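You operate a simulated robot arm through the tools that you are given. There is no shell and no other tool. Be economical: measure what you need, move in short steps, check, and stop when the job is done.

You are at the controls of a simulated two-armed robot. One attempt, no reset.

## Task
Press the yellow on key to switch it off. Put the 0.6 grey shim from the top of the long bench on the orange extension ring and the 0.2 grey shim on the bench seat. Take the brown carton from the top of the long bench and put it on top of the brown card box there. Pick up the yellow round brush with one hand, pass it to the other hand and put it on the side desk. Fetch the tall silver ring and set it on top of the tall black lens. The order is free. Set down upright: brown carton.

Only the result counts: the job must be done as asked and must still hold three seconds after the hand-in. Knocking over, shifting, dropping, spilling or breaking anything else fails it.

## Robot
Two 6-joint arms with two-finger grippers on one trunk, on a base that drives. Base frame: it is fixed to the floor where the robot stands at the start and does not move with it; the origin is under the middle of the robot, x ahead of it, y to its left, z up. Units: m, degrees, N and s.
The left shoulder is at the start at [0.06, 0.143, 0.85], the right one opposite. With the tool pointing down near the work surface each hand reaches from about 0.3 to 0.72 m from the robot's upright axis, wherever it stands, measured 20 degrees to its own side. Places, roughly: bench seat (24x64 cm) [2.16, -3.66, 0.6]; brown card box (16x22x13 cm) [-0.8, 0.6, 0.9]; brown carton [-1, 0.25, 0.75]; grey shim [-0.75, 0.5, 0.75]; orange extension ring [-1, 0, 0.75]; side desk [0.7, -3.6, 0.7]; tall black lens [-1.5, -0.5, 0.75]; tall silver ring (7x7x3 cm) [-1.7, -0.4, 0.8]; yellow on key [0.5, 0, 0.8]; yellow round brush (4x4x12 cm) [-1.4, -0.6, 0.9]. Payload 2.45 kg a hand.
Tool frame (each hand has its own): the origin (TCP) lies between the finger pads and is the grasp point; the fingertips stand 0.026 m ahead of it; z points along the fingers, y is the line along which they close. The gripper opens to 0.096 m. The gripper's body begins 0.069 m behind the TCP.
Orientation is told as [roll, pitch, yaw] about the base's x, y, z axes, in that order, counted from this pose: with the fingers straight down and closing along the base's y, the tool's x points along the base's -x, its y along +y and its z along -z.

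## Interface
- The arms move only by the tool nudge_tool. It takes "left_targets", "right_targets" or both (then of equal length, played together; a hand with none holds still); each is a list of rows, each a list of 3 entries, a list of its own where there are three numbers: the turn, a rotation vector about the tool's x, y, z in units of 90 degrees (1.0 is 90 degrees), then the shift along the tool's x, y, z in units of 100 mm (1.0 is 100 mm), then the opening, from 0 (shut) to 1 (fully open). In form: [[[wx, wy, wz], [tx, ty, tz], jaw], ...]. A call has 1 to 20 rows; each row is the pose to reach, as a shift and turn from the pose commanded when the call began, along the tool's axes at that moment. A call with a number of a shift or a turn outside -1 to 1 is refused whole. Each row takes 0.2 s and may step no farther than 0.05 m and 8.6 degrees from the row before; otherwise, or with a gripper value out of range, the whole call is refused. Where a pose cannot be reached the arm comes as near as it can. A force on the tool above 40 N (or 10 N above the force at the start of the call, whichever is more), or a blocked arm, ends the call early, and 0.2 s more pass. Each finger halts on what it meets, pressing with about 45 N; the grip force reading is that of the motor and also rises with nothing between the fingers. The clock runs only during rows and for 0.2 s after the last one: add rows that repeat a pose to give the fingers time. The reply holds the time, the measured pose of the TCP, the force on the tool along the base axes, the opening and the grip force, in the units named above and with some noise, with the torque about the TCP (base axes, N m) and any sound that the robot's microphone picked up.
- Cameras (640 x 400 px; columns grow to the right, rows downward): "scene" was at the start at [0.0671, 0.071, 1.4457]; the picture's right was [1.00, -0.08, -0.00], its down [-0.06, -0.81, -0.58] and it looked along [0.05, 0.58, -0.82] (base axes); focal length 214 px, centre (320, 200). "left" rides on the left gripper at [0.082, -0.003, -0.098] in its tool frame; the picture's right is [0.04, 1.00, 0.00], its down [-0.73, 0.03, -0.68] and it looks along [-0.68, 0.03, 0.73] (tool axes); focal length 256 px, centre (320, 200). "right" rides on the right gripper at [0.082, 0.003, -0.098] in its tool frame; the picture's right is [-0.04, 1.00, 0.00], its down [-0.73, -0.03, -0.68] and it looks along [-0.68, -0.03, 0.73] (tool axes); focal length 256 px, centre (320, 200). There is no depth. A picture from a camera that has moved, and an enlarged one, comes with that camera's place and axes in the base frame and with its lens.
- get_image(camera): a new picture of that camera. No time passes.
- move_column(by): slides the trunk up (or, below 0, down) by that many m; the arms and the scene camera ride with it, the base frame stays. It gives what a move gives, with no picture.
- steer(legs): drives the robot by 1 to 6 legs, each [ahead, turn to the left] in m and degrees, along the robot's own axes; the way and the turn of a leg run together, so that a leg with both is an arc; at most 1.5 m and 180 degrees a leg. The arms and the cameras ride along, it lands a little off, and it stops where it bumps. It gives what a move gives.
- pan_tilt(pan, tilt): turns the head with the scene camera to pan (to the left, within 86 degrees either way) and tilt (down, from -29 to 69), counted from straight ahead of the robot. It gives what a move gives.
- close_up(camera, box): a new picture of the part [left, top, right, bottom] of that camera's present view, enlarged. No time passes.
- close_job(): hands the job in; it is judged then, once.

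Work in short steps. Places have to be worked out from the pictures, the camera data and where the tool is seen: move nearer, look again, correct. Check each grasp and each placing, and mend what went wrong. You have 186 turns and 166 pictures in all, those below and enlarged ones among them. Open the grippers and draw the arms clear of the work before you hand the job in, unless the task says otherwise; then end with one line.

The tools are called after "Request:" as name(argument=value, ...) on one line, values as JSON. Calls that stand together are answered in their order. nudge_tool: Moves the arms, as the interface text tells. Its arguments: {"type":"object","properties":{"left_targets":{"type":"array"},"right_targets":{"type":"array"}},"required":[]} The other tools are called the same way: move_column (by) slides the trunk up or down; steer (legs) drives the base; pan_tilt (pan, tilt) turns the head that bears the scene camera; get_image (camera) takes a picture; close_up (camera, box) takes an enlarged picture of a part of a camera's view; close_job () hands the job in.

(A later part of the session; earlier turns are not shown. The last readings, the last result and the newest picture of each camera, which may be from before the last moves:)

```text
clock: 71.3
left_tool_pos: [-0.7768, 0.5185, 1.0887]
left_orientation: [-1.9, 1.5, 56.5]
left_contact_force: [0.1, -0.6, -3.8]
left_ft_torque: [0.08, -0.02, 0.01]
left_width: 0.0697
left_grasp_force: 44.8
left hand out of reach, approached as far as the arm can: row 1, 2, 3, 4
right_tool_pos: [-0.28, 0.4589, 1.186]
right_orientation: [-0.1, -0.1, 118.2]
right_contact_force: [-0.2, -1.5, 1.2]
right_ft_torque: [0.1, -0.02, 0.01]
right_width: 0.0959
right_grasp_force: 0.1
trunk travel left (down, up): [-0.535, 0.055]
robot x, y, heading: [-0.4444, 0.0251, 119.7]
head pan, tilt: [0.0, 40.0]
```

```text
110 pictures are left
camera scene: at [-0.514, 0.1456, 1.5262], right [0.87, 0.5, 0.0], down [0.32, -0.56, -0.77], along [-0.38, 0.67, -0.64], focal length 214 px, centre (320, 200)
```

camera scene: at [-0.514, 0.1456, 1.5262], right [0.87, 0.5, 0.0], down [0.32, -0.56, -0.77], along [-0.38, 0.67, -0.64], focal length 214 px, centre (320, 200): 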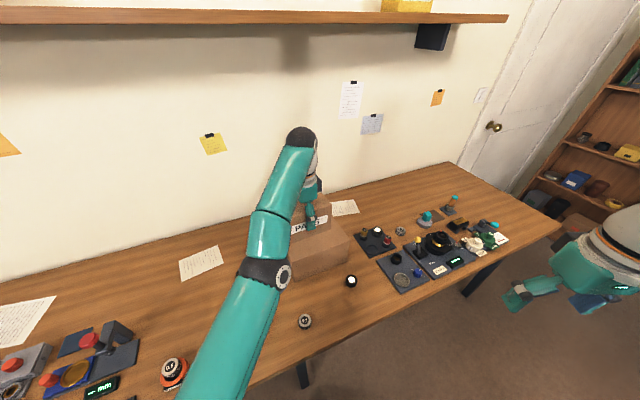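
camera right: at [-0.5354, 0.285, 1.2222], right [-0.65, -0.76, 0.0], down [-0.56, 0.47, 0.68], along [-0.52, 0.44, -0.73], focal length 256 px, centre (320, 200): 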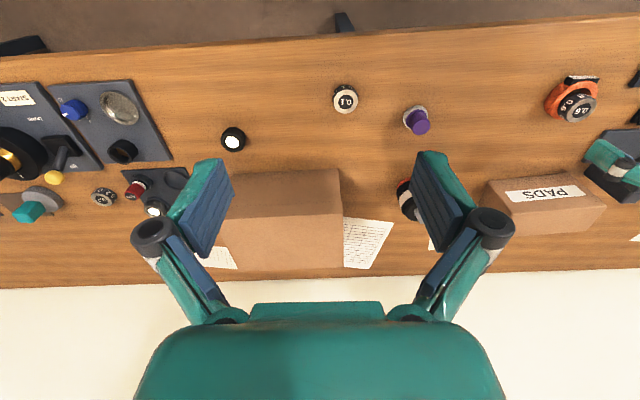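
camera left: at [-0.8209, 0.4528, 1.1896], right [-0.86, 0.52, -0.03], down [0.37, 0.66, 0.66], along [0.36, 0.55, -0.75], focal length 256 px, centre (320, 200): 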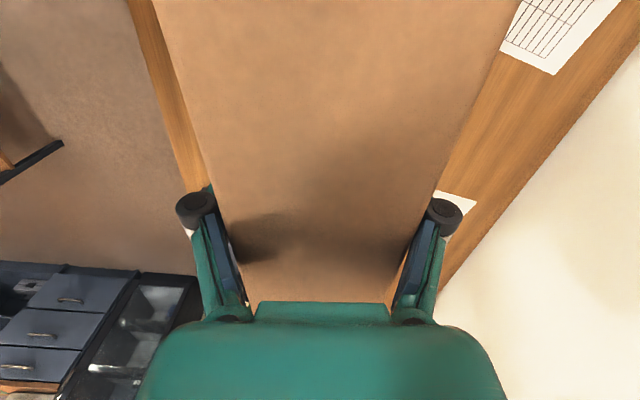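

Reach is limited by the height of the wrist over the shoulder. I raise the trunk 5 cm and turn the base 15° more to the right.

Request:
move_column(by=0.052)

Request:
steer(legs=[[0, -15]])

```text
clock: 72.3
left_tool_pos: [-0.7758, 0.5211, 1.1406]
left_orientation: [-1.8, 1.7, 56.6]
left_contact_force: [0.2, -0.2, -3.8]
left_ft_torque: [0.05, 0.0, 0.02]
left_width: 0.0697
left_grasp_force: 44.9
right_tool_pos: [-0.2796, 0.4616, 1.2364]
right_orientation: [0.0, -0.1, 118.2]
right_contact_force: [-0.2, -0.6, -1.2]
right_ft_torque: [0.01, -0.02, -0.01]
right_width: 0.096
right_grasp_force: 0.1
trunk travel left (down, up): [-0.587, 0.003]
robot x, y, heading: [-0.439, 0.026, 119.7]
head pan, tilt: [0.0, 40.0]
```

```text
clock: 73.5
left_tool_pos: [-0.674, 0.5751, 1.1432]
left_orientation: [-1.5, 1.3, 45.5]
left_contact_force: [0.5, 0.0, -3.1]
left_ft_torque: [0.03, 0.06, -0.01]
left_width: 0.0697
left_grasp_force: 45.1
right_tool_pos: [-0.1989, 0.4217, 1.2372]
right_orientation: [0.1, -0.1, 107.1]
right_contact_force: [1.2, 0.0, 0.6]
right_ft_torque: [0.05, 0.03, 0.02]
right_width: 0.096
right_grasp_force: 0.2
trunk travel left (down, up): [-0.587, 0.003]
robot x, y, heading: [-0.4505, 0.021, 109.0]
head pan, tilt: [0.0, 40.0]
stopped in leg 1: the robot was blocked; the commanded pose is now the measured one
```

Now the box is 12° to the left. I lower 9 cm, straighten the carton and move over the box.

Request:
nudge_tool(left_targets=[[[-0.005, -0.005, -0.04], [0.1, 0.2, 0.3], 0.2], [[-0.01, -0.01, -0.08], [0.25, 0.4, 0.6], 0.2], [[-0.0167, -0.0144, -0.121], [0.4, 0.6, 0.9], 0.2], [[-0.0167, -0.0144, -0.121], [0.68, 0.9, 0.9], 0.2], [[-0.0167, -0.0144, -0.121], [0.68, 1, 0.9], 0.2]])

Request:
get_image(camera="scene")

```text
clock: 74.7
left_tool_pos: [-0.7914, 0.5935, 1.0511]
left_orientation: [0.0, 0.1, 56.4]
left_contact_force: [0.3, -0.1, -3.8]
left_ft_torque: [0.0, 0.0, -0.02]
left_width: 0.0697
left_grasp_force: 45.0
right_tool_pos: [-0.1995, 0.4216, 1.2373]
right_orientation: [0.1, 0.0, 107.1]
right_contact_force: [-0.5, 0.6, 0.2]
right_ft_torque: [0.0, 0.02, -0.02]
right_width: 0.0961
right_grasp_force: 0.0
trunk travel left (down, up): [-0.587, 0.003]
robot x, y, heading: [-0.4495, 0.0219, 108.7]
head pan, tilt: [0.0, 40.0]
```

```text
109 pictures are left
camera scene: at [-0.4945, 0.1593, 1.5778], right [0.95, 0.32, 0.0], down [0.21, -0.61, -0.77], along [-0.25, 0.72, -0.64], focal length 214 px, centre (320, 200)
```

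scene: 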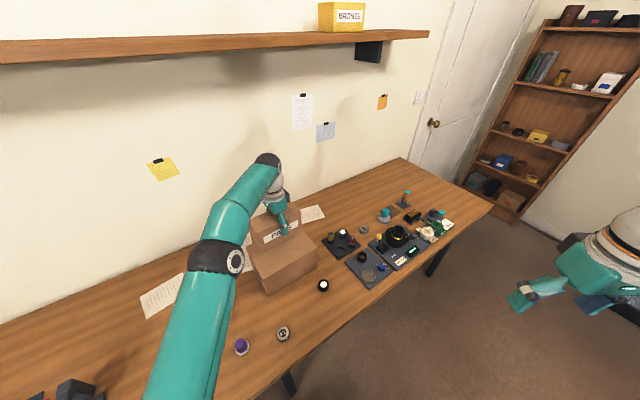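

Reach is fine now. I fine-shift over the centre and descend to just above the box.

Request:
nudge_tool(left_targets=[[[0, 0, 0], [-0.04, 0.14, 0.2], 0.2], [[0, 0, 0], [-0.04, 0.14, 0.45], 0.2]])

Request:
close_up(camera="scene", box=[190, 160, 390, 300])

```text
clock: 75.3
left_tool_pos: [-0.8015, 0.6023, 1.0074]
left_orientation: [0.1, 0.0, 56.5]
left_contact_force: [0.8, -0.2, -2.6]
left_ft_torque: [0.04, -0.01, 0.0]
left_width: 0.0697
left_grasp_force: 45.2
right_tool_pos: [-0.2005, 0.4204, 1.2372]
right_orientation: [0.0, -0.1, 107.0]
right_contact_force: [0.1, -0.6, 0.2]
right_ft_torque: [0.03, 0.0, 0.0]
right_width: 0.096
right_grasp_force: 0.1
trunk travel left (down, up): [-0.587, 0.003]
robot x, y, heading: [-0.4461, 0.0228, 109.0]
head pan, tilt: [0.0, 40.0]
```

```text
2.86 times, centred on (290, 230) of scene
camera zoom: at [-0.495, 0.1569, 1.5781], right [0.95, 0.32, 0.0], down [0.21, -0.61, -0.77], along [-0.25, 0.73, -0.64], focal length 613 px, centre (406, 114)
```

zoom: 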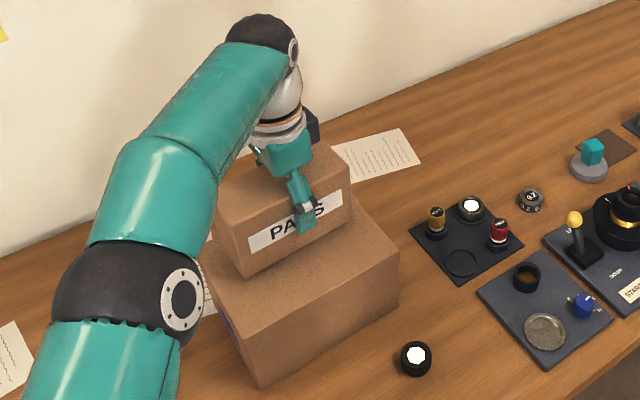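

Well placed over the box. I lower in small steps until contact.

Request:
nudge_tool(left_targets=[[[0, 0, 0], [0, 0, 0.06], 0.2], [[0, 0, 0], [0, 0, 0.12], 0.2]])

Request:
nudge_tool(left_targets=[[[0, 0, 0], [0, 0, 0.04], 0.2], [[0, 0, 0], [0, 0, 0.08], 0.2]])

```text
clock: 75.9
left_tool_pos: [-0.8016, 0.6051, 0.9942]
left_orientation: [0.0, 0.1, 56.4]
left_contact_force: [-0.2, 0.1, -3.0]
left_ft_torque: [0.02, -0.02, -0.02]
left_width: 0.0696
left_grasp_force: 45.6
right_tool_pos: [-0.1991, 0.422, 1.2362]
right_orientation: [0.0, -0.1, 107.1]
right_contact_force: [-0.9, -0.3, 1.1]
right_ft_torque: [-0.02, -0.02, 0.02]
right_width: 0.0959
right_grasp_force: 0.1
trunk travel left (down, up): [-0.587, 0.003]
robot x, y, heading: [-0.4534, 0.0204, 108.7]
head pan, tilt: [0.0, 40.0]
```

```text
clock: 76.5
left_tool_pos: [-0.8017, 0.604, 0.9911]
left_orientation: [0.3, -0.3, 56.6]
left_contact_force: [-1.6, 0.5, 10.5]
left_ft_torque: [0.2, -0.64, -0.09]
left_width: 0.0696
left_grasp_force: 44.7
right_tool_pos: [-0.1995, 0.4197, 1.2379]
right_orientation: [0.0, -0.2, 107.0]
right_contact_force: [-0.3, 0.3, -0.6]
right_ft_torque: [-0.03, -0.05, -0.03]
right_width: 0.0959
right_grasp_force: 0.0
trunk travel left (down, up): [-0.587, 0.003]
robot x, y, heading: [-0.4499, 0.0222, 108.9]
head pan, tilt: [0.0, 40.0]
```

Contact made. I open and draw the hand up.

Request:
nudge_tool(left_targets=[[[0, 0, 0], [0, 0, 0.01], 0.5], [[0, 0, 0], [0, 0, 0.01], 0.85], [[0, 0, 0], [0, 0, 0.01], 1], [[0, 0, 0], [0, 0, 0.01], 1]])

Request:
nudge_tool(left_targets=[[[0, 0, 0], [0, 0, -0.25], 1], [[0, 0, 0], [0, 0, -0.6], 1], [[0, 0, 0], [0, 0, -1], 1]])

Request:
close_up(camera="scene", box=[190, 160, 390, 300])

Request:
get_image(camera="left")

```text
clock: 77.5
left_tool_pos: [-0.8024, 0.6053, 0.9859]
left_orientation: [0.0, 0.0, 56.4]
left_contact_force: [-1.2, -0.1, -0.2]
left_ft_torque: [-0.03, 0.03, -0.03]
left_width: 0.0961
left_grasp_force: 0.0
right_tool_pos: [-0.1995, 0.4213, 1.2383]
right_orientation: [0.0, 0.0, 107.1]
right_contact_force: [-1.3, 0.0, 0.4]
right_ft_torque: [-0.01, 0.01, -0.03]
right_width: 0.0961
right_grasp_force: 0.0
trunk travel left (down, up): [-0.587, 0.003]
robot x, y, heading: [-0.4489, 0.0242, 108.7]
head pan, tilt: [0.0, 40.0]
```

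```text
clock: 78.3
left_tool_pos: [-0.7953, 0.591, 1.0826]
left_orientation: [0.1, 0.0, 56.4]
left_contact_force: [0.1, 0.0, 0.6]
left_ft_torque: [0.02, 0.01, -0.03]
left_width: 0.0963
left_grasp_force: 0.1
left hand out of reach, approached as far as the arm can: row 2, 3
right_tool_pos: [-0.2003, 0.4215, 1.2374]
right_orientation: [0.1, -0.1, 107.1]
right_contact_force: [-0.3, 0.3, 0.0]
right_ft_torque: [0.01, 0.0, -0.02]
right_width: 0.0959
right_grasp_force: 0.2
trunk travel left (down, up): [-0.587, 0.003]
robot x, y, heading: [-0.4465, 0.0237, 109.0]
head pan, tilt: [0.0, 40.0]
```

```text
2.86 times, centred on (290, 230) of scene
camera zoom: at [-0.4941, 0.1577, 1.5779], right [0.95, 0.32, 0.0], down [0.21, -0.61, -0.77], along [-0.25, 0.73, -0.64], focal length 613 px, centre (406, 114)
```

zoom: 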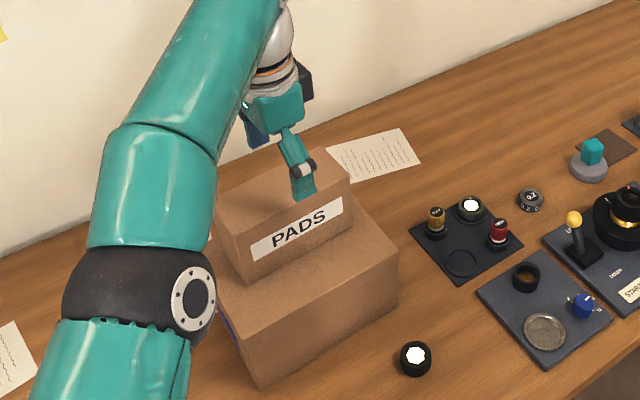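

```text
106 pictures are left
camera left: at [-0.8386, 0.5207, 1.1814], right [-0.85, 0.52, 0.0], down [0.38, 0.63, 0.68], along [0.35, 0.58, -0.74], focal length 256 px, centre (320, 200)
```

left: 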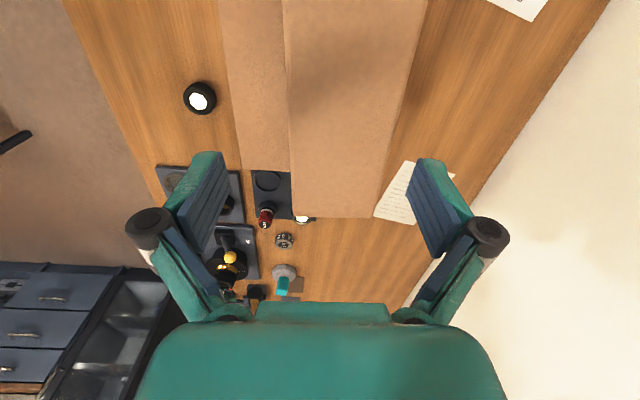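

The carton stands upright on the box. I retract the left hand toward the robot and then back away from the bench.

Request:
nudge_tool(left_targets=[[[0, 0, 0], [0.24, -0.31, 0], 1], [[0, 0, 0], [0.48, -0.63, 0], 1], [[0, 0, 0], [0.73, -0.95, 0], 1]])

Request:
nudge_tool(left_targets=[[[0, 0, 0.08], [0.24, -0.31, 0], 1], [[0, 0, 0], [0.48, -0.63, 0], 1], [[0, 0, -0.087], [0.73, -0.95, 0], 1], [[0, 0, -0.174], [0.73, -0.95, 0], 1], [[0, 0, -0.26], [0.73, -0.95, 0], 1], [[0, 0, -0.347], [0.73, -0.95, 0], 1], [[0, 0, -0.434], [0.73, -0.95, 0], 1], [[0, 0, -0.52], [0.73, -0.95, 0], 1], [[0, 0, -0.58], [0.73, -0.95, 0], 1]])

Request:
get_image(camera="scene")

```text
clock: 79.1
left_tool_pos: [-0.7569, 0.4751, 1.0843]
left_orientation: [0.2, 0.0, 56.5]
left_contact_force: [-0.3, -0.3, -0.1]
left_ft_torque: [0.09, 0.04, -0.01]
left_width: 0.096
left_grasp_force: 0.0
right_tool_pos: [-0.1993, 0.4187, 1.2386]
right_orientation: [-0.1, -0.2, 107.1]
right_contact_force: [-0.1, -0.1, 0.2]
right_ft_torque: [0.03, -0.01, -0.01]
right_width: 0.0959
right_grasp_force: 0.1
trunk travel left (down, up): [-0.587, 0.003]
robot x, y, heading: [-0.4484, 0.0212, 108.5]
head pan, tilt: [0.0, 40.0]
```

```text
clock: 81.1
left_tool_pos: [-0.7183, 0.363, 1.0802]
left_orientation: [0.2, 0.0, 108.7]
left_contact_force: [0.0, 0.1, -0.1]
left_ft_torque: [0.01, 0.01, -0.04]
left_width: 0.096
left_grasp_force: 0.1
right_tool_pos: [-0.1992, 0.421, 1.2391]
right_orientation: [0.0, 0.0, 107.1]
right_contact_force: [0.8, 1.0, -0.1]
right_ft_torque: [0.02, -0.04, 0.0]
right_width: 0.0961
right_grasp_force: 0.1
trunk travel left (down, up): [-0.587, 0.003]
robot x, y, heading: [-0.4501, 0.0211, 108.6]
head pan, tilt: [0.0, 40.0]
```

```text
105 pictures are left
camera scene: at [-0.4947, 0.1577, 1.5779], right [0.95, 0.32, 0.0], down [0.21, -0.61, -0.77], along [-0.25, 0.72, -0.64], focal length 214 px, centre (320, 200)
```

scene: 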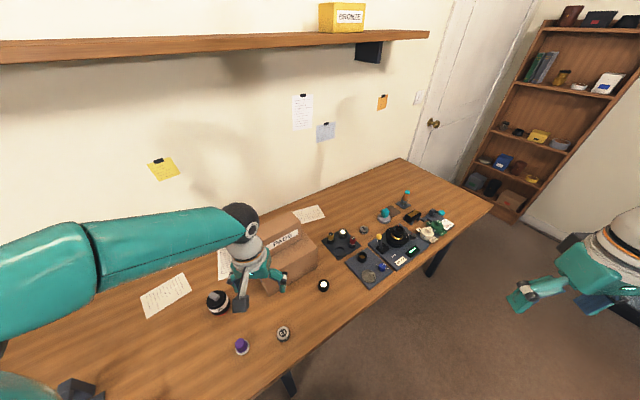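

I back away 0.3 m and turn left in portions to see the area with lens, ring and brush.

Request:
steer(legs=[[-0.3, 0], [0, 30], [0, 30], [0, 30]])

Request:
pan_tilt(pan=0, tilt=30)

Request:
get_image(camera="scene")

```text
clock: 87.2
left_tool_pos: [-0.7662, -0.3897, 1.0826]
left_orientation: [0.1, 0.0, 177.3]
left_contact_force: [0.7, -0.5, -0.3]
left_ft_torque: [0.05, -0.03, -0.02]
left_width: 0.0961
left_grasp_force: 0.1
right_tool_pos: [-0.632, 0.1137, 1.239]
right_orientation: [-0.1, 0.0, 175.8]
right_contact_force: [-0.5, -0.2, 0.3]
right_ft_torque: [0.05, -0.02, -0.02]
right_width: 0.0961
right_grasp_force: 0.0
trunk travel left (down, up): [-0.587, 0.003]
robot x, y, heading: [-0.3444, -0.231, 177.5]
head pan, tilt: [0.0, 40.0]
stopped in leg 4: the robot was blocked; the commanded pose is now the measured one
```

```text
clock: 87.9
left_tool_pos: [-0.766, -0.3886, 1.0828]
left_orientation: [0.1, 0.0, 177.4]
left_contact_force: [-0.6, -0.1, 0.5]
left_ft_torque: [0.0, -0.06, -0.01]
left_width: 0.096
left_grasp_force: 0.0
right_tool_pos: [-0.6308, 0.1173, 1.2386]
right_orientation: [-0.1, -0.2, 175.7]
right_contact_force: [0.0, -0.3, -0.9]
right_ft_torque: [-0.01, -0.01, -0.01]
right_width: 0.0959
right_grasp_force: 0.0
trunk travel left (down, up): [-0.587, 0.003]
robot x, y, heading: [-0.3472, -0.2269, 177.7]
head pan, tilt: [0.0, 30.0]
```

```text
104 pictures are left
camera scene: at [-0.4958, -0.2233, 1.5933], right [0.04, 1.0, 0.0], down [0.5, -0.02, -0.87], along [-0.86, 0.04, -0.5], focal length 214 px, centre (320, 200)
```

scene: 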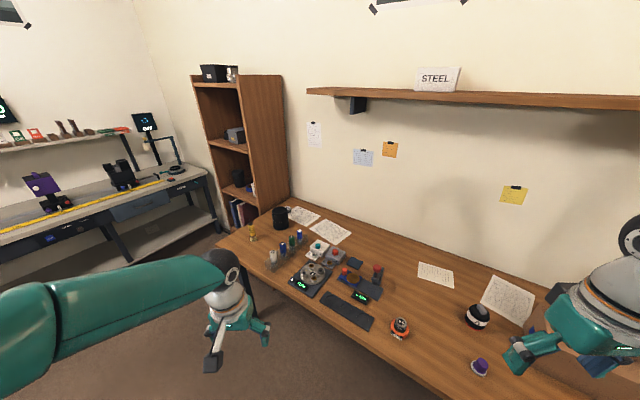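

I zoom in on the bench's left end.

Request:
close_up(camera="scene", box=[220, 190, 400, 310])

```text
3.33 times, centred on (310, 250) of scene
camera zoom: at [-0.4958, -0.2233, 1.5933], right [0.04, 1.0, 0.0], down [0.5, -0.02, -0.87], along [-0.86, 0.04, -0.5], focal length 715 px, centre (353, 33)
```

zoom: 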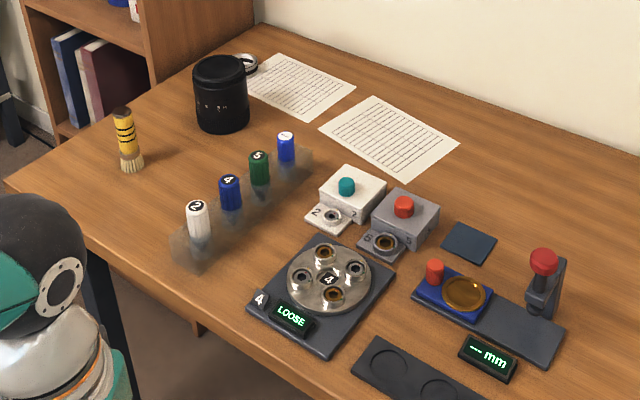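

Brush, lens and ring are located: brush (-1.445,-0.556), lens (-1.55,-0.415), ring (-1.75,-0.39). They're best reached from beyond the bench's left end, so I drive there via a waypoint.

Request:
steer(legs=[[0, 26], [0, 25.5]])

Request:
get_image(camera="scene")

```text
clock: 91.3
left_tool_pos: [-0.4766, -0.6603, 1.0817]
left_orientation: [0.0, 0.1, -130.3]
left_contact_force: [-0.3, -0.4, -0.6]
left_ft_torque: [0.01, -0.03, -0.03]
left_width: 0.0964
left_grasp_force: 0.1
right_tool_pos: [-0.7949, -0.2451, 1.2384]
right_orientation: [0.0, -0.2, -131.9]
right_contact_force: [-0.4, 0.0, -0.3]
right_ft_torque: [-0.02, -0.01, -0.03]
right_width: 0.096
right_grasp_force: 0.1
trunk travel left (down, up): [-0.587, 0.003]
robot x, y, heading: [-0.3674, -0.2133, -130.4]
head pan, tilt: [0.0, 30.0]
```

```text
102 pictures are left
camera scene: at [-0.4666, -0.3281, 1.5933], right [-0.76, 0.65, 0.0], down [0.32, 0.38, -0.87], along [-0.56, -0.66, -0.5], focal length 214 px, centre (320, 200)
```

scene: 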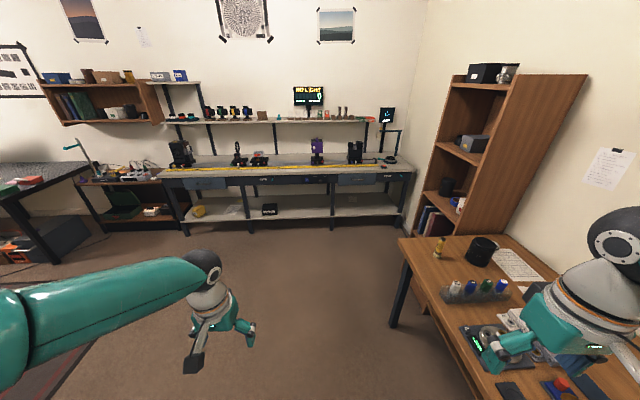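

The floor is clear; I drive to the waypoint and turn right in portions.

Request:
steer(legs=[[1.45, 0], [0, -29], [0, -29], [0, -28]])

Request:
get_image(camera="scene")

```text
clock: 102.7
left_tool_pos: [-1.7893, -1.3549, 1.0844]
left_orientation: [0.2, 0.0, 158.7]
left_contact_force: [0.1, 0.7, -0.6]
left_ft_torque: [-0.06, -0.02, -0.02]
left_width: 0.0961
left_grasp_force: 0.0
right_tool_pos: [-1.5001, -0.9179, 1.2395]
right_orientation: [0.2, 0.0, 157.2]
right_contact_force: [0.0, 1.2, -0.2]
right_ft_torque: [-0.05, 0.04, 0.0]
right_width: 0.0961
right_grasp_force: 0.0
trunk travel left (down, up): [-0.587, 0.003]
robot x, y, heading: [-1.3406, -1.3441, 158.1]
head pan, tilt: [0.0, 30.0]
stopped in leg 4: the robot was blocked; the commanded pose is now the measured one
```

```text
101 pictures are left
camera scene: at [-1.4802, -1.2855, 1.5932], right [0.37, 0.93, 0.0], down [0.46, -0.19, -0.87], along [-0.8, 0.32, -0.5], focal length 214 px, centre (320, 200)
```

scene: 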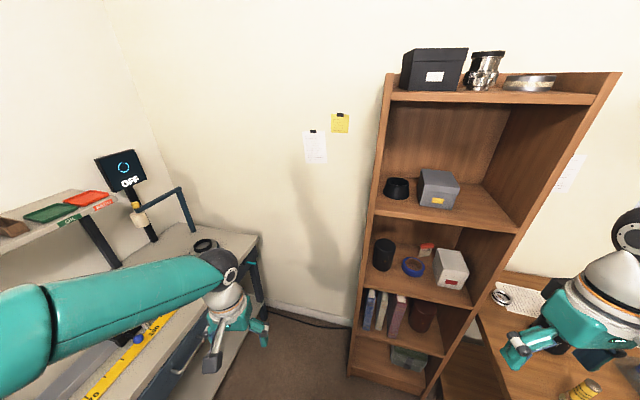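

From this side the bookcase blocks the way to the ring, so I go back to the bench front (s≈-1.2) and will reach with a tilted tool instead.

Request:
steer(legs=[[0, 30], [0, 30], [-0.7, 0], [0, -25], [0, -25], [0, -25]])

Request:
get_image(camera="scene")

```text
clock: 106.9
left_tool_pos: [-1.546, -1.7325, 1.085]
left_orientation: [-0.1, 0.0, -141.7]
left_contact_force: [0.6, -0.4, -0.1]
left_ft_torque: [0.0, 0.08, 0.01]
left_width: 0.0959
left_grasp_force: 0.1
right_tool_pos: [-1.7742, -1.2631, 1.2408]
right_orientation: [-0.2, -0.1, -143.3]
right_contact_force: [1.4, 0.3, 0.5]
right_ft_torque: [0.0, 0.05, 0.02]
right_width: 0.0959
right_grasp_force: 0.1
trunk travel left (down, up): [-0.587, 0.003]
robot x, y, heading: [-1.3505, -1.3117, -144.2]
head pan, tilt: [0.0, 30.0]
stopped in leg 3: the robot was blocked; the commanded pose is now the measured one
```

```text
100 pictures are left
camera scene: at [-1.4685, -1.4059, 1.5936], right [-0.59, 0.81, 0.0], down [0.4, 0.29, -0.87], along [-0.7, -0.51, -0.5], focal length 214 px, centre (320, 200)
```

scene: 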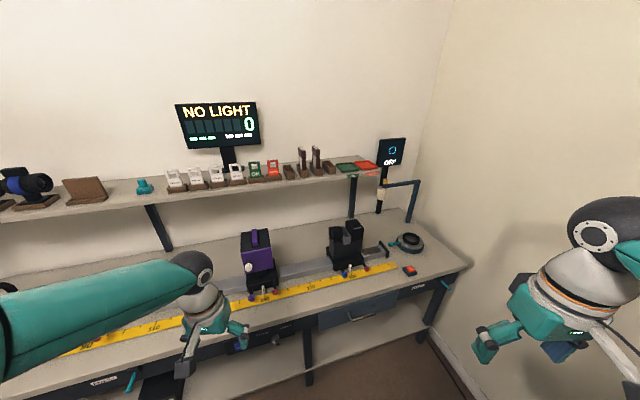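

Reverse was reported blocked; as before I retry in smaller portions.

Request:
steer(legs=[[-0.15, 0]])

```text
clock: 108.3
left_tool_pos: [-1.426, -1.6411, 1.0857]
left_orientation: [-0.1, -0.1, -141.7]
left_contact_force: [0.0, 0.5, 0.4]
left_ft_torque: [-0.03, 0.05, 0.01]
left_width: 0.0962
left_grasp_force: 0.1
right_tool_pos: [-1.6566, -1.1725, 1.2419]
right_orientation: [-0.1, -0.2, -143.2]
right_contact_force: [0.1, 0.6, 0.6]
right_ft_torque: [-0.05, 0.03, 0.0]
right_width: 0.096
right_grasp_force: 0.0
trunk travel left (down, up): [-0.587, 0.003]
robot x, y, heading: [-1.2329, -1.2248, -143.9]
head pan, tilt: [0.0, 30.0]
```

That works. I continue backward and turn toward the bench.

Request:
steer(legs=[[-0.27, 0], [-0.27, 0]])

Request:
steer(legs=[[0, -24], [0, -24], [0, -24]])

Request:
get_image(camera="scene")

```text
clock: 111.8
left_tool_pos: [-0.9849, -1.32, 1.0855]
left_orientation: [0.2, -0.1, -142.0]
left_contact_force: [0.2, 0.1, 0.1]
left_ft_torque: [-0.03, 0.05, -0.01]
left_width: 0.096
left_grasp_force: 0.0
right_tool_pos: [-1.2111, -0.8499, 1.2416]
right_orientation: [0.0, -0.1, -143.5]
right_contact_force: [0.2, -0.3, 0.5]
right_ft_torque: [0.0, 0.03, 0.01]
right_width: 0.0963
right_grasp_force: 0.0
trunk travel left (down, up): [-0.587, 0.003]
robot x, y, heading: [-0.7843, -0.9038, -144.1]
head pan, tilt: [0.0, 30.0]
```

```text
clock: 116.3
left_tool_pos: [-1.2479, -0.8516, 1.0869]
left_orientation: [0.2, 0.2, 147.6]
left_contact_force: [-0.5, 0.4, -0.3]
left_ft_torque: [-0.05, 0.02, 0.0]
left_width: 0.0958
left_grasp_force: 0.0
right_tool_pos: [-0.8817, -0.48, 1.2421]
right_orientation: [0.0, -0.1, 145.9]
right_contact_force: [1.2, 1.2, -0.3]
right_ft_torque: [-0.08, 0.02, 0.0]
right_width: 0.096
right_grasp_force: 0.0
trunk travel left (down, up): [-0.587, 0.003]
robot x, y, heading: [-0.8062, -0.9327, 144.9]
head pan, tilt: [0.0, 30.0]
stopped in leg 3: the robot was blocked; the commanded pose is now the measured one
```

```text
99 pictures are left
camera scene: at [-0.932, -0.8439, 1.5932], right [0.58, 0.82, 0.0], down [0.41, -0.29, -0.87], along [-0.71, 0.5, -0.5], focal length 214 px, centre (320, 200)
```

scene: 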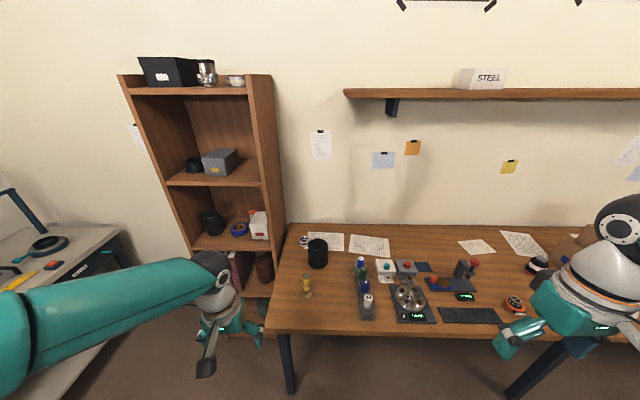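

Now I see lens, ring and brush from the front; a close-up gives positions.

Request:
close_up(camera="scene", box=[250, 215, 410, 315])

```text
4.00 times, centred on (330, 265) of scene
camera zoom: at [-0.932, -0.8439, 1.5932], right [0.58, 0.82, 0.0], down [0.41, -0.29, -0.87], along [-0.71, 0.5, -0.5], focal length 858 px, centre (280, -60)
```

zoom: 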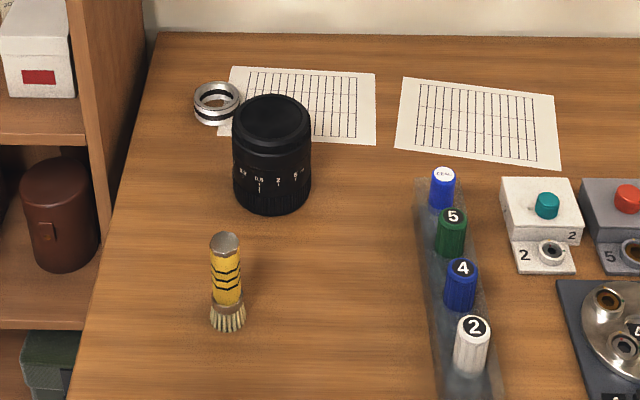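

Positions from the robot now: ring 1.07 m ahead / 0.09 left, lens 0.92 / 0.01, brush 0.74 / 0.055; bench edge 0.587. I drive forward 0.25 m.

Request:
steer(legs=[[0.25, 0]])

Request:
pan_tilt(pan=0, tilt=40)

Request:
get_image(camera="scene")

Request:
get_image(camera="left")

```text
clock: 118.1
left_tool_pos: [-1.4564, -0.7116, 1.0859]
left_orientation: [0.0, 0.0, 147.9]
left_contact_force: [-0.8, 0.7, -0.9]
left_ft_torque: [0.0, -0.04, 0.01]
left_width: 0.0961
left_grasp_force: 0.0
right_tool_pos: [-1.0908, -0.3389, 1.2425]
right_orientation: [0.0, 0.1, 146.3]
right_contact_force: [-0.1, 0.3, -0.4]
right_ft_torque: [0.0, -0.02, 0.03]
right_width: 0.096
right_grasp_force: 0.0
trunk travel left (down, up): [-0.587, 0.003]
robot x, y, heading: [-1.0193, -0.7898, 145.0]
head pan, tilt: [0.0, 30.0]
```

```text
clock: 118.9
left_tool_pos: [-1.4548, -0.711, 1.0881]
left_orientation: [0.1, 0.0, 147.9]
left_contact_force: [-0.4, -0.1, 0.3]
left_ft_torque: [0.03, 0.01, 0.0]
left_width: 0.096
left_grasp_force: 0.1
right_tool_pos: [-1.0903, -0.3388, 1.2433]
right_orientation: [-0.1, -0.1, 146.3]
right_contact_force: [1.1, -0.6, 0.4]
right_ft_torque: [0.03, 0.02, 0.03]
right_width: 0.0962
right_grasp_force: 0.1
trunk travel left (down, up): [-0.587, 0.003]
robot x, y, heading: [-1.0156, -0.7859, 145.2]
head pan, tilt: [0.0, 40.0]
```

```text
97 pictures are left
camera scene: at [-1.1338, -0.7064, 1.578], right [0.57, 0.82, 0.0], down [0.53, -0.37, -0.77], along [-0.63, 0.44, -0.64], focal length 214 px, centre (320, 200)
```

scene: 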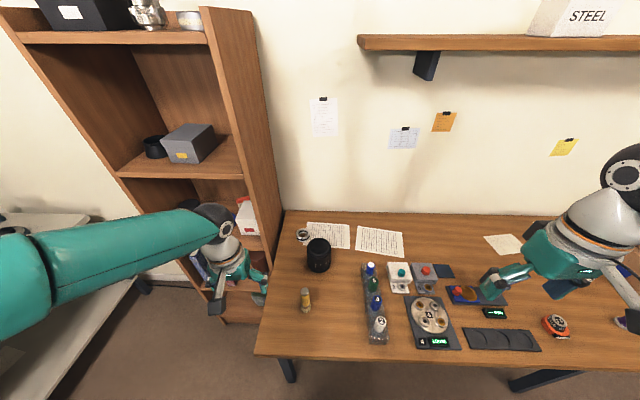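

```text
96 pictures are left
camera left: at [-1.3849, -0.7525, 1.1854], right [-0.5, -0.87, 0.0], down [-0.64, 0.37, 0.68], along [-0.59, 0.34, -0.73], focal length 256 px, centre (320, 200)
```

left: 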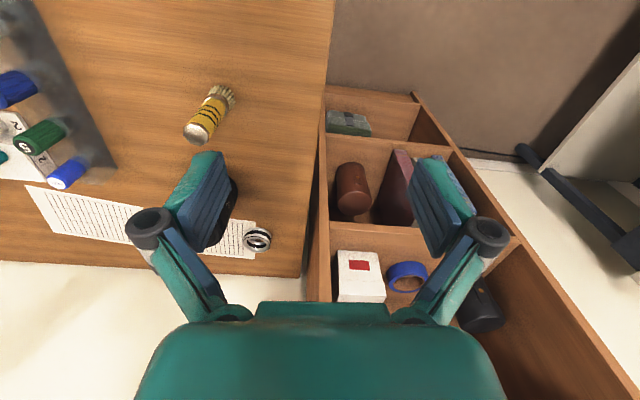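

Ring centre ≈(-1.73,-0.385). I turn the left tool 20° inward and move forward, then tilt it 40° outward.

Request:
nudge_tool(left_targets=[[[0, 0, 0.085], [-0.3, -0.08, 0], 1], [[0, 0, 0.17], [-0.6, -0.16, 0], 1], [[0, 0, 0.253], [-0.96, -0.23, 0], 1]])

Request:
nudge_tool(left_targets=[[[0, -0.09, 0], [-0.2, 0.04, 0], 1], [[0, -0.18, 0], [-0.4, 0.08, 0], 1], [[0, -0.27, 0], [-0.6, 0.12, 0], 1], [[0, -0.36, 0], [-0.8, 0.16, 0], 1], [[0, -0.444, 0], [-1, 0.2, 0], 1]])

Request:
get_image(camera="left")

Request:
get_image(camera="scene")

```text
clock: 119.7
left_tool_pos: [-1.5249, -0.6385, 1.0858]
left_orientation: [0.1, 0.2, 124.9]
left_contact_force: [0.4, 0.9, -0.6]
left_ft_torque: [-0.01, -0.05, 0.03]
left_width: 0.096
left_grasp_force: 0.1
right_tool_pos: [-1.0911, -0.3359, 1.2429]
right_orientation: [0.0, 0.0, 146.4]
right_contact_force: [0.4, 0.4, -0.3]
right_ft_torque: [-0.05, -0.05, 0.0]
right_width: 0.0959
right_grasp_force: 0.0
trunk travel left (down, up): [-0.587, 0.003]
robot x, y, heading: [-1.0116, -0.7905, 145.4]
head pan, tilt: [0.0, 40.0]
```

```text
clock: 120.9
left_tool_pos: [-1.5995, -0.5719, 1.086]
left_orientation: [0.2, -40.0, 125.0]
left_contact_force: [0.4, 0.5, -0.8]
left_ft_torque: [0.0, 0.0, -0.03]
left_width: 0.0959
left_grasp_force: 0.1
right_tool_pos: [-1.0908, -0.3374, 1.2427]
right_orientation: [0.0, 0.0, 146.3]
right_contact_force: [0.7, -0.6, 0.1]
right_ft_torque: [0.01, 0.0, 0.0]
right_width: 0.0961
right_grasp_force: 0.1
trunk travel left (down, up): [-0.587, 0.003]
robot x, y, heading: [-1.0129, -0.788, 145.3]
head pan, tilt: [0.0, 40.0]
```

```text
95 pictures are left
camera left: at [-1.5255, -0.6718, 1.1084], right [-0.8, -0.6, -0.02], down [-0.09, 0.09, 0.99], along [-0.59, 0.8, -0.13], focal length 256 px, centre (320, 200)
```

left: 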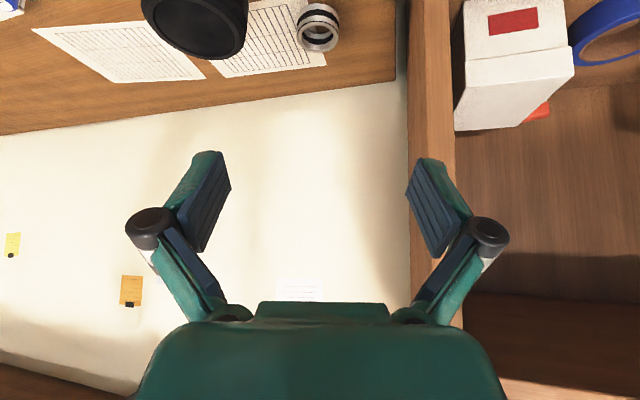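

```text
94 pictures are left
camera scene: at [-1.1347, -0.7059, 1.5779], right [0.57, 0.82, 0.0], down [0.53, -0.37, -0.77], along [-0.63, 0.44, -0.64], focal length 214 px, centre (320, 200)
```

scene: 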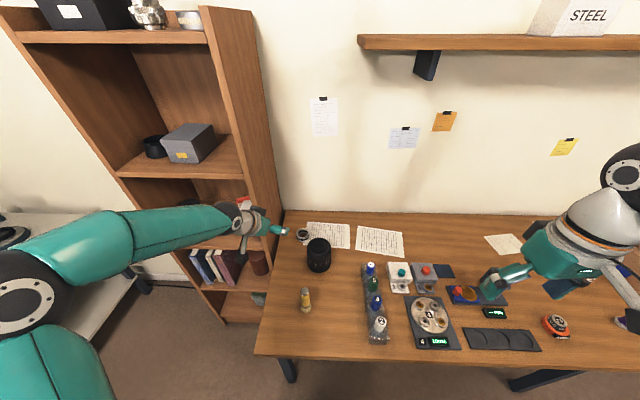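

The tool axis already points right at the ring. I advance 0.2 m along it and look.

Request:
nudge_tool(left_targets=[[[0, 0, 0], [0, 0, 0.35], 1], [[0, 0, 0], [0, 0, 0.7], 1], [[0, 0, 0], [0, 0, 1], 1]])

Request:
nudge_tool(left_targets=[[[0, 0, 0], [0, 0, 0.35], 1], [[0, 0, 0], [0, 0, 0.7], 1], [[0, 0, 0], [0, 0, 1], 1]])

Request:
get_image(camera="left")

Request:
close_up(camera="scene", box=[210, 180, 370, 290])

```text
clock: 121.7
left_tool_pos: [-1.6355, -0.518, 1.0084]
left_orientation: [0.1, -39.8, 125.1]
left_contact_force: [-0.4, 0.2, -0.6]
left_ft_torque: [0.03, 0.0, 0.0]
left_width: 0.0959
left_grasp_force: 0.1
right_tool_pos: [-1.0903, -0.3374, 1.2427]
right_orientation: [0.0, 0.0, 146.3]
right_contact_force: [-0.2, 0.4, 0.0]
right_ft_torque: [-0.01, 0.01, -0.01]
right_width: 0.0961
right_grasp_force: 0.1
trunk travel left (down, up): [-0.587, 0.003]
robot x, y, heading: [-1.0167, -0.7912, 145.1]
head pan, tilt: [0.0, 40.0]
```

```text
clock: 122.5
left_tool_pos: [-1.6739, -0.4645, 0.9323]
left_orientation: [0.2, -39.9, 125.1]
left_contact_force: [-0.5, 0.4, -0.4]
left_ft_torque: [-0.01, 0.0, 0.01]
left_width: 0.0958
left_grasp_force: 0.2
right_tool_pos: [-1.0906, -0.3372, 1.2433]
right_orientation: [0.0, 0.0, 146.2]
right_contact_force: [1.0, 0.2, 0.2]
right_ft_torque: [-0.04, -0.03, 0.0]
right_width: 0.096
right_grasp_force: 0.1
trunk travel left (down, up): [-0.587, 0.003]
robot x, y, heading: [-1.0141, -0.788, 144.8]
head pan, tilt: [0.0, 40.0]
```

```text
93 pictures are left
camera left: at [-1.6003, -0.5652, 0.9564], right [-0.8, -0.6, -0.02], down [-0.1, 0.09, 0.99], along [-0.59, 0.79, -0.13], focal length 256 px, centre (320, 200)
```

left: 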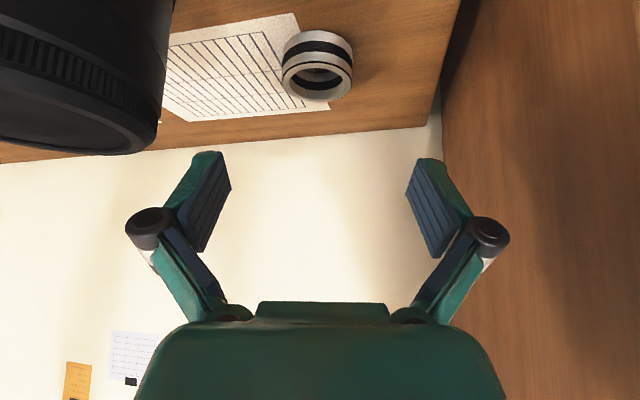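

```text
3.64 times, centred on (290, 235) of scene
camera zoom: at [-1.1354, -0.705, 1.5778], right [0.57, 0.82, 0.0], down [0.53, -0.37, -0.77], along [-0.63, 0.44, -0.64], focal length 780 px, centre (429, 73)
```

zoom: 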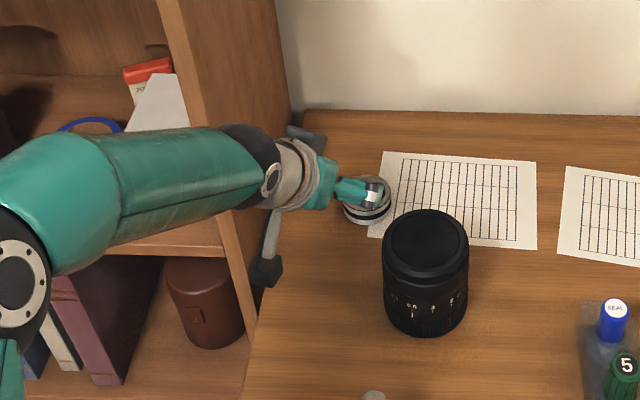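

The ring is 1.3 cm toward tool +x; I advance most of the way, a little high, and re-check.

Request:
nudge_tool(left_targets=[[[0, 0, 0], [0.02, 0, 0.3], 1], [[0, 0, 0], [0.05, 0, 0.6], 1], [[0, 0, 0], [0.05, 0, 0.9], 1]])

Request:
get_image(camera="left")

Request:
close_up(camera="scene", box=[210, 180, 370, 290])

```text
clock: 123.3
left_tool_pos: [-1.7045, -0.4198, 0.8617]
left_orientation: [0.2, -39.9, 125.1]
left_contact_force: [0.1, -0.1, -0.1]
left_ft_torque: [-0.01, 0.0, 0.0]
left_width: 0.0959
left_grasp_force: 0.0
right_tool_pos: [-1.091, -0.3349, 1.2426]
right_orientation: [0.0, 0.0, 146.2]
right_contact_force: [0.3, 0.0, 0.4]
right_ft_torque: [-0.06, -0.03, 0.03]
right_width: 0.0959
right_grasp_force: 0.0
trunk travel left (down, up): [-0.587, 0.003]
robot x, y, heading: [-1.015, -0.7893, 145.2]
head pan, tilt: [0.0, 40.0]
```

```text
91 pictures are left
camera left: at [-1.6307, -0.521, 0.8845], right [-0.8, -0.6, -0.02], down [-0.1, 0.09, 0.99], along [-0.59, 0.79, -0.13], focal length 256 px, centre (320, 200)
```

left: 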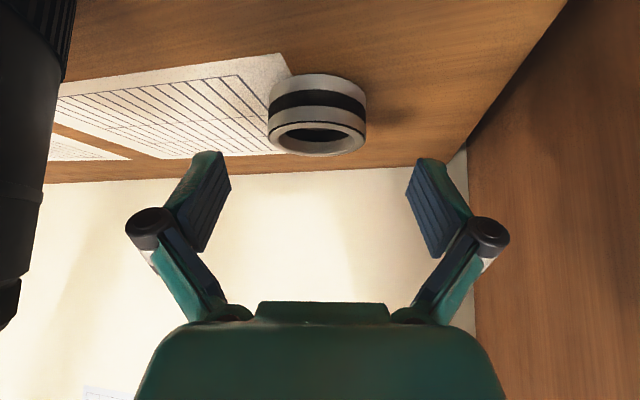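

```text
3.64 times, centred on (290, 235) of scene
camera zoom: at [-1.1355, -0.7048, 1.5778], right [0.57, 0.82, 0.0], down [0.53, -0.37, -0.76], along [-0.63, 0.44, -0.64], focal length 780 px, centre (429, 73)
```

zoom: 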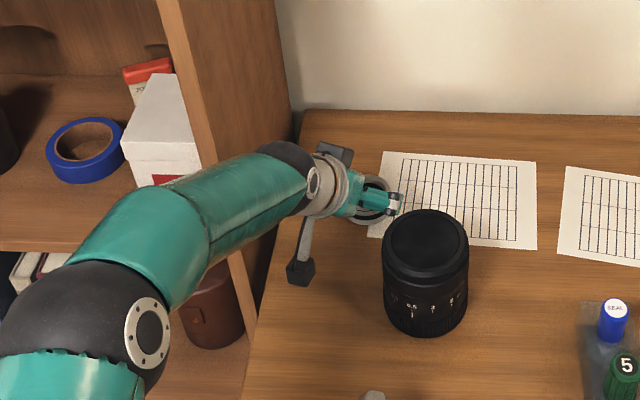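

Aligned. I advance the last 4.5 cm and close gently.

Request:
nudge_tool(left_targets=[[[0, 0, 0], [0, 0, 0.2], 1], [[0, 0, 0], [0, 0, 0.35], 1], [[0, 0, 0], [0, 0, 0.44], 1]])

Request:
get_image(camera="left")

```text
clock: 124.1
left_tool_pos: [-1.7198, -0.3989, 0.8263]
left_orientation: [0.0, -39.8, 125.1]
left_contact_force: [0.1, 0.5, -0.3]
left_ft_torque: [0.03, 0.03, 0.01]
left_width: 0.096
left_grasp_force: 0.1
right_tool_pos: [-1.091, -0.3365, 1.2418]
right_orientation: [0.0, 0.0, 146.4]
right_contact_force: [0.1, -0.1, 0.5]
right_ft_torque: [0.01, 0.01, 0.0]
right_width: 0.0956
right_grasp_force: 0.1
trunk travel left (down, up): [-0.587, 0.003]
robot x, y, heading: [-1.0151, -0.7923, 145.3]
head pan, tilt: [0.0, 40.0]
```

```text
89 pictures are left
camera left: at [-1.647, -0.4993, 0.8497], right [-0.8, -0.6, -0.02], down [-0.1, 0.09, 0.99], along [-0.59, 0.79, -0.13], focal length 256 px, centre (320, 200)
```

left: 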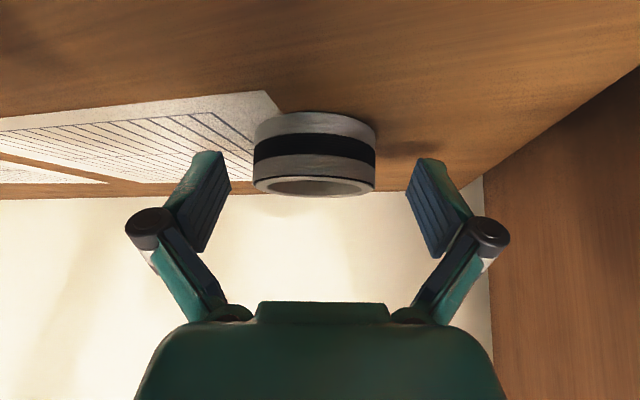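

Fingertips straddle the ring. I close.

Request:
nudge_tool(left_targets=[[[0, 0, 0], [0, 0, 0], 0.8], [[0, 0, 0], [0, 0, 0], 0.65], [[0, 0, 0], [0, 0, 0], 0.5], [[0, 0, 0], [0, 0, 0], 0.5]])

Request:
get_image(camera="left")

```text
clock: 125.1
left_tool_pos: [-1.7208, -0.3988, 0.8275]
left_orientation: [0.0, -39.9, 125.1]
left_contact_force: [-0.2, 0.5, 1.1]
left_ft_torque: [-0.02, -0.01, 0.01]
left_width: 0.0607
left_grasp_force: 45.3
right_tool_pos: [-1.0895, -0.338, 1.242]
right_orientation: [0.0, -0.1, 146.3]
right_contact_force: [0.8, -0.1, -1.3]
right_ft_torque: [-0.03, 0.0, 0.01]
right_width: 0.0959
right_grasp_force: 0.0
trunk travel left (down, up): [-0.587, 0.003]
robot x, y, heading: [-1.0177, -0.7868, 145.1]
head pan, tilt: [0.0, 40.0]
```

```text
88 pictures are left
camera left: at [-1.6469, -0.4996, 0.8503], right [-0.8, -0.6, -0.02], down [-0.1, 0.09, 0.99], along [-0.59, 0.79, -0.13], focal length 256 px, centre (320, 200)
```

left: 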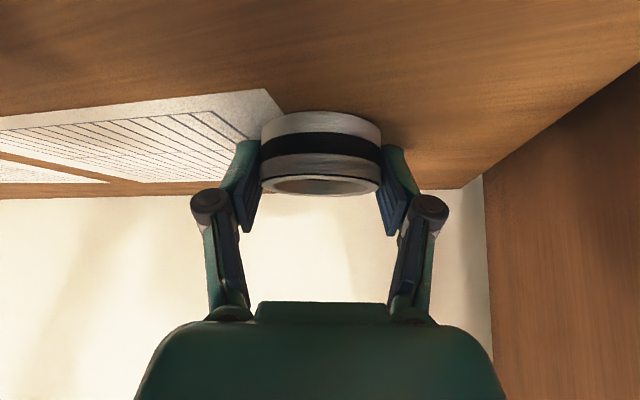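

Ring gripped. I lift it straight up 0.15 m.

Request:
nudge_tool(left_targets=[[[0, 0, 0], [-0.16, 0, -0.19], 0.45], [[0, 0, 0], [-0.4, 0, -0.48], 0.45], [[0, 0, 0], [-0.7, 0, -0.83], 0.45]])

Request:
nudge_tool(left_targets=[[[0, 0, 0], [-0.27, 0, -0.32], 0.45]])

Request:
get_image(camera="left")

Request:
close_up(camera="scene", box=[210, 180, 370, 290])

```text
clock: 125.9
left_tool_pos: [-1.7208, -0.3992, 0.9367]
left_orientation: [0.1, -40.0, 125.1]
left_contact_force: [0.6, 0.5, -0.8]
left_ft_torque: [0.01, 0.02, 0.0]
left_width: 0.0607
left_grasp_force: 45.0
right_tool_pos: [-1.0889, -0.338, 1.2427]
right_orientation: [0.0, -0.1, 146.2]
right_contact_force: [0.5, 0.6, 0.1]
right_ft_torque: [-0.02, 0.03, 0.01]
right_width: 0.0962
right_grasp_force: 0.0
trunk travel left (down, up): [-0.587, 0.003]
robot x, y, heading: [-1.0149, -0.7909, 145.5]
head pan, tilt: [0.0, 40.0]
```

```text
clock: 126.3
left_tool_pos: [-1.7199, -0.3994, 0.9772]
left_orientation: [0.1, -39.9, 124.9]
left_contact_force: [0.7, 0.2, 0.5]
left_ft_torque: [-0.01, 0.02, 0.0]
left_width: 0.0608
left_grasp_force: 44.8
right_tool_pos: [-1.0887, -0.3382, 1.2435]
right_orientation: [0.0, -0.1, 146.2]
right_contact_force: [0.3, 0.8, 0.4]
right_ft_torque: [0.03, 0.01, -0.02]
right_width: 0.096
right_grasp_force: 0.1
trunk travel left (down, up): [-0.587, 0.003]
robot x, y, heading: [-1.0167, -0.7874, 145.0]
head pan, tilt: [0.0, 40.0]
```

```text
87 pictures are left
camera left: at [-1.6463, -0.4994, 1.001], right [-0.8, -0.6, -0.02], down [-0.1, 0.09, 0.99], along [-0.59, 0.79, -0.13], focal length 256 px, centre (320, 200)
```

left: 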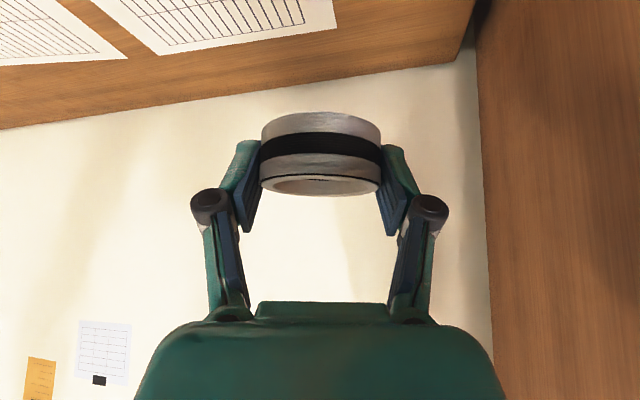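

```text
3.64 times, centred on (290, 235) of scene
camera zoom: at [-1.1328, -0.7066, 1.5781], right [0.57, 0.82, 0.0], down [0.53, -0.37, -0.77], along [-0.63, 0.44, -0.64], focal length 780 px, centre (429, 73)
```

zoom: 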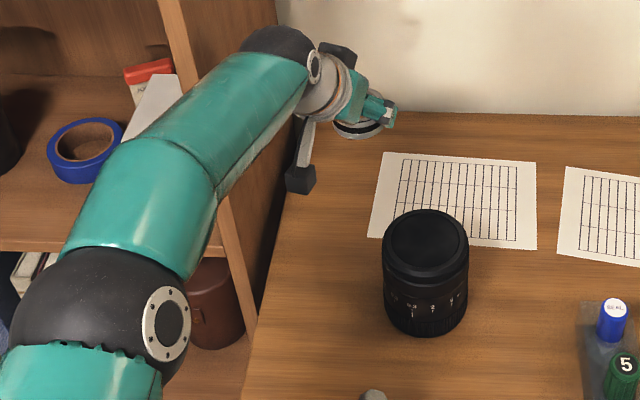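

Held level. I carry the ring over the lens (centre ≈(-1.564,-0.409), top ≈0.907).

Request:
nudge_tool(left_targets=[[[0, 0, 0], [0.2, -0.3, -0.2], 0.45], [[0, 0, 0], [0.44, -0.6, -0.37], 0.45]])

Request:
nudge_tool(left_targets=[[[0, 0, 0], [0.2, -0.3, -0.2], 0.45], [[0, 0, 0], [0.44, -0.6, -0.37], 0.45]])

Request:
get_image(camera="left")

Request:
close_up(camera="scene", box=[240, 180, 400, 290])

```text
clock: 126.9
left_tool_pos: [-1.6379, -0.4097, 0.9796]
left_orientation: [0.2, -40.0, 125.0]
left_contact_force: [-0.5, 0.2, -0.3]
left_ft_torque: [-0.03, 0.01, 0.01]
left_width: 0.0605
left_grasp_force: 44.8
right_tool_pos: [-1.0902, -0.338, 1.2429]
right_orientation: [0.1, 0.0, 146.2]
right_contact_force: [-0.1, -0.3, -0.2]
right_ft_torque: [-0.02, 0.02, 0.0]
right_width: 0.0961
right_grasp_force: 0.0
trunk travel left (down, up): [-0.587, 0.003]
robot x, y, heading: [-1.0146, -0.7873, 145.2]
head pan, tilt: [0.0, 40.0]
```

```text
clock: 127.5
left_tool_pos: [-1.5559, -0.4195, 0.9779]
left_orientation: [0.1, -39.9, 125.1]
left_contact_force: [0.6, 0.5, -0.7]
left_ft_torque: [0.01, 0.0, -0.01]
left_width: 0.0609
left_grasp_force: 44.7
right_tool_pos: [-1.0888, -0.3365, 1.242]
right_orientation: [0.0, 0.1, 146.3]
right_contact_force: [-0.9, 0.0, -0.4]
right_ft_torque: [0.02, 0.03, -0.02]
right_width: 0.096
right_grasp_force: 0.1
trunk travel left (down, up): [-0.587, 0.003]
robot x, y, heading: [-1.0166, -0.7837, 145.1]
head pan, tilt: [0.0, 40.0]
```

```text
85 pictures are left
camera left: at [-1.4821, -0.5223, 1.0011], right [-0.8, -0.6, -0.02], down [-0.1, 0.09, 0.99], along [-0.59, 0.8, -0.13], focal length 256 px, centre (320, 200)
```

left: 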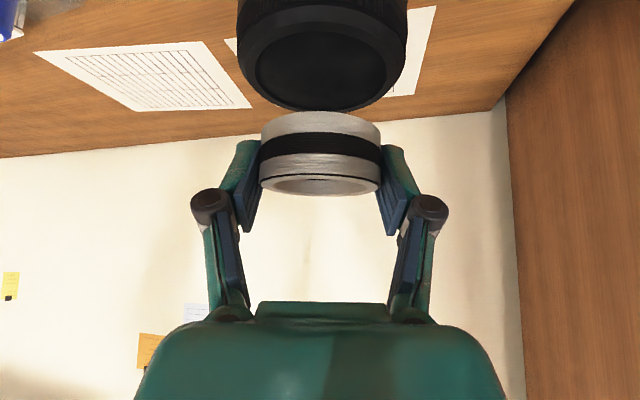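

```text
3.64 times, centred on (320, 235) of scene
camera zoom: at [-1.1343, -0.706, 1.5779], right [0.57, 0.82, 0.0], down [0.53, -0.37, -0.77], along [-0.63, 0.44, -0.64], focal length 780 px, centre (320, 73)
```

zoom: 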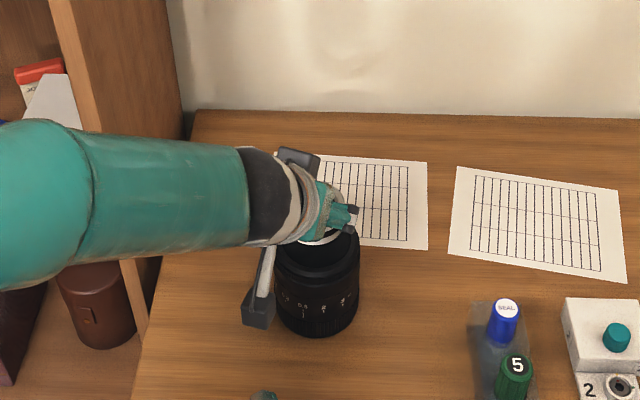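

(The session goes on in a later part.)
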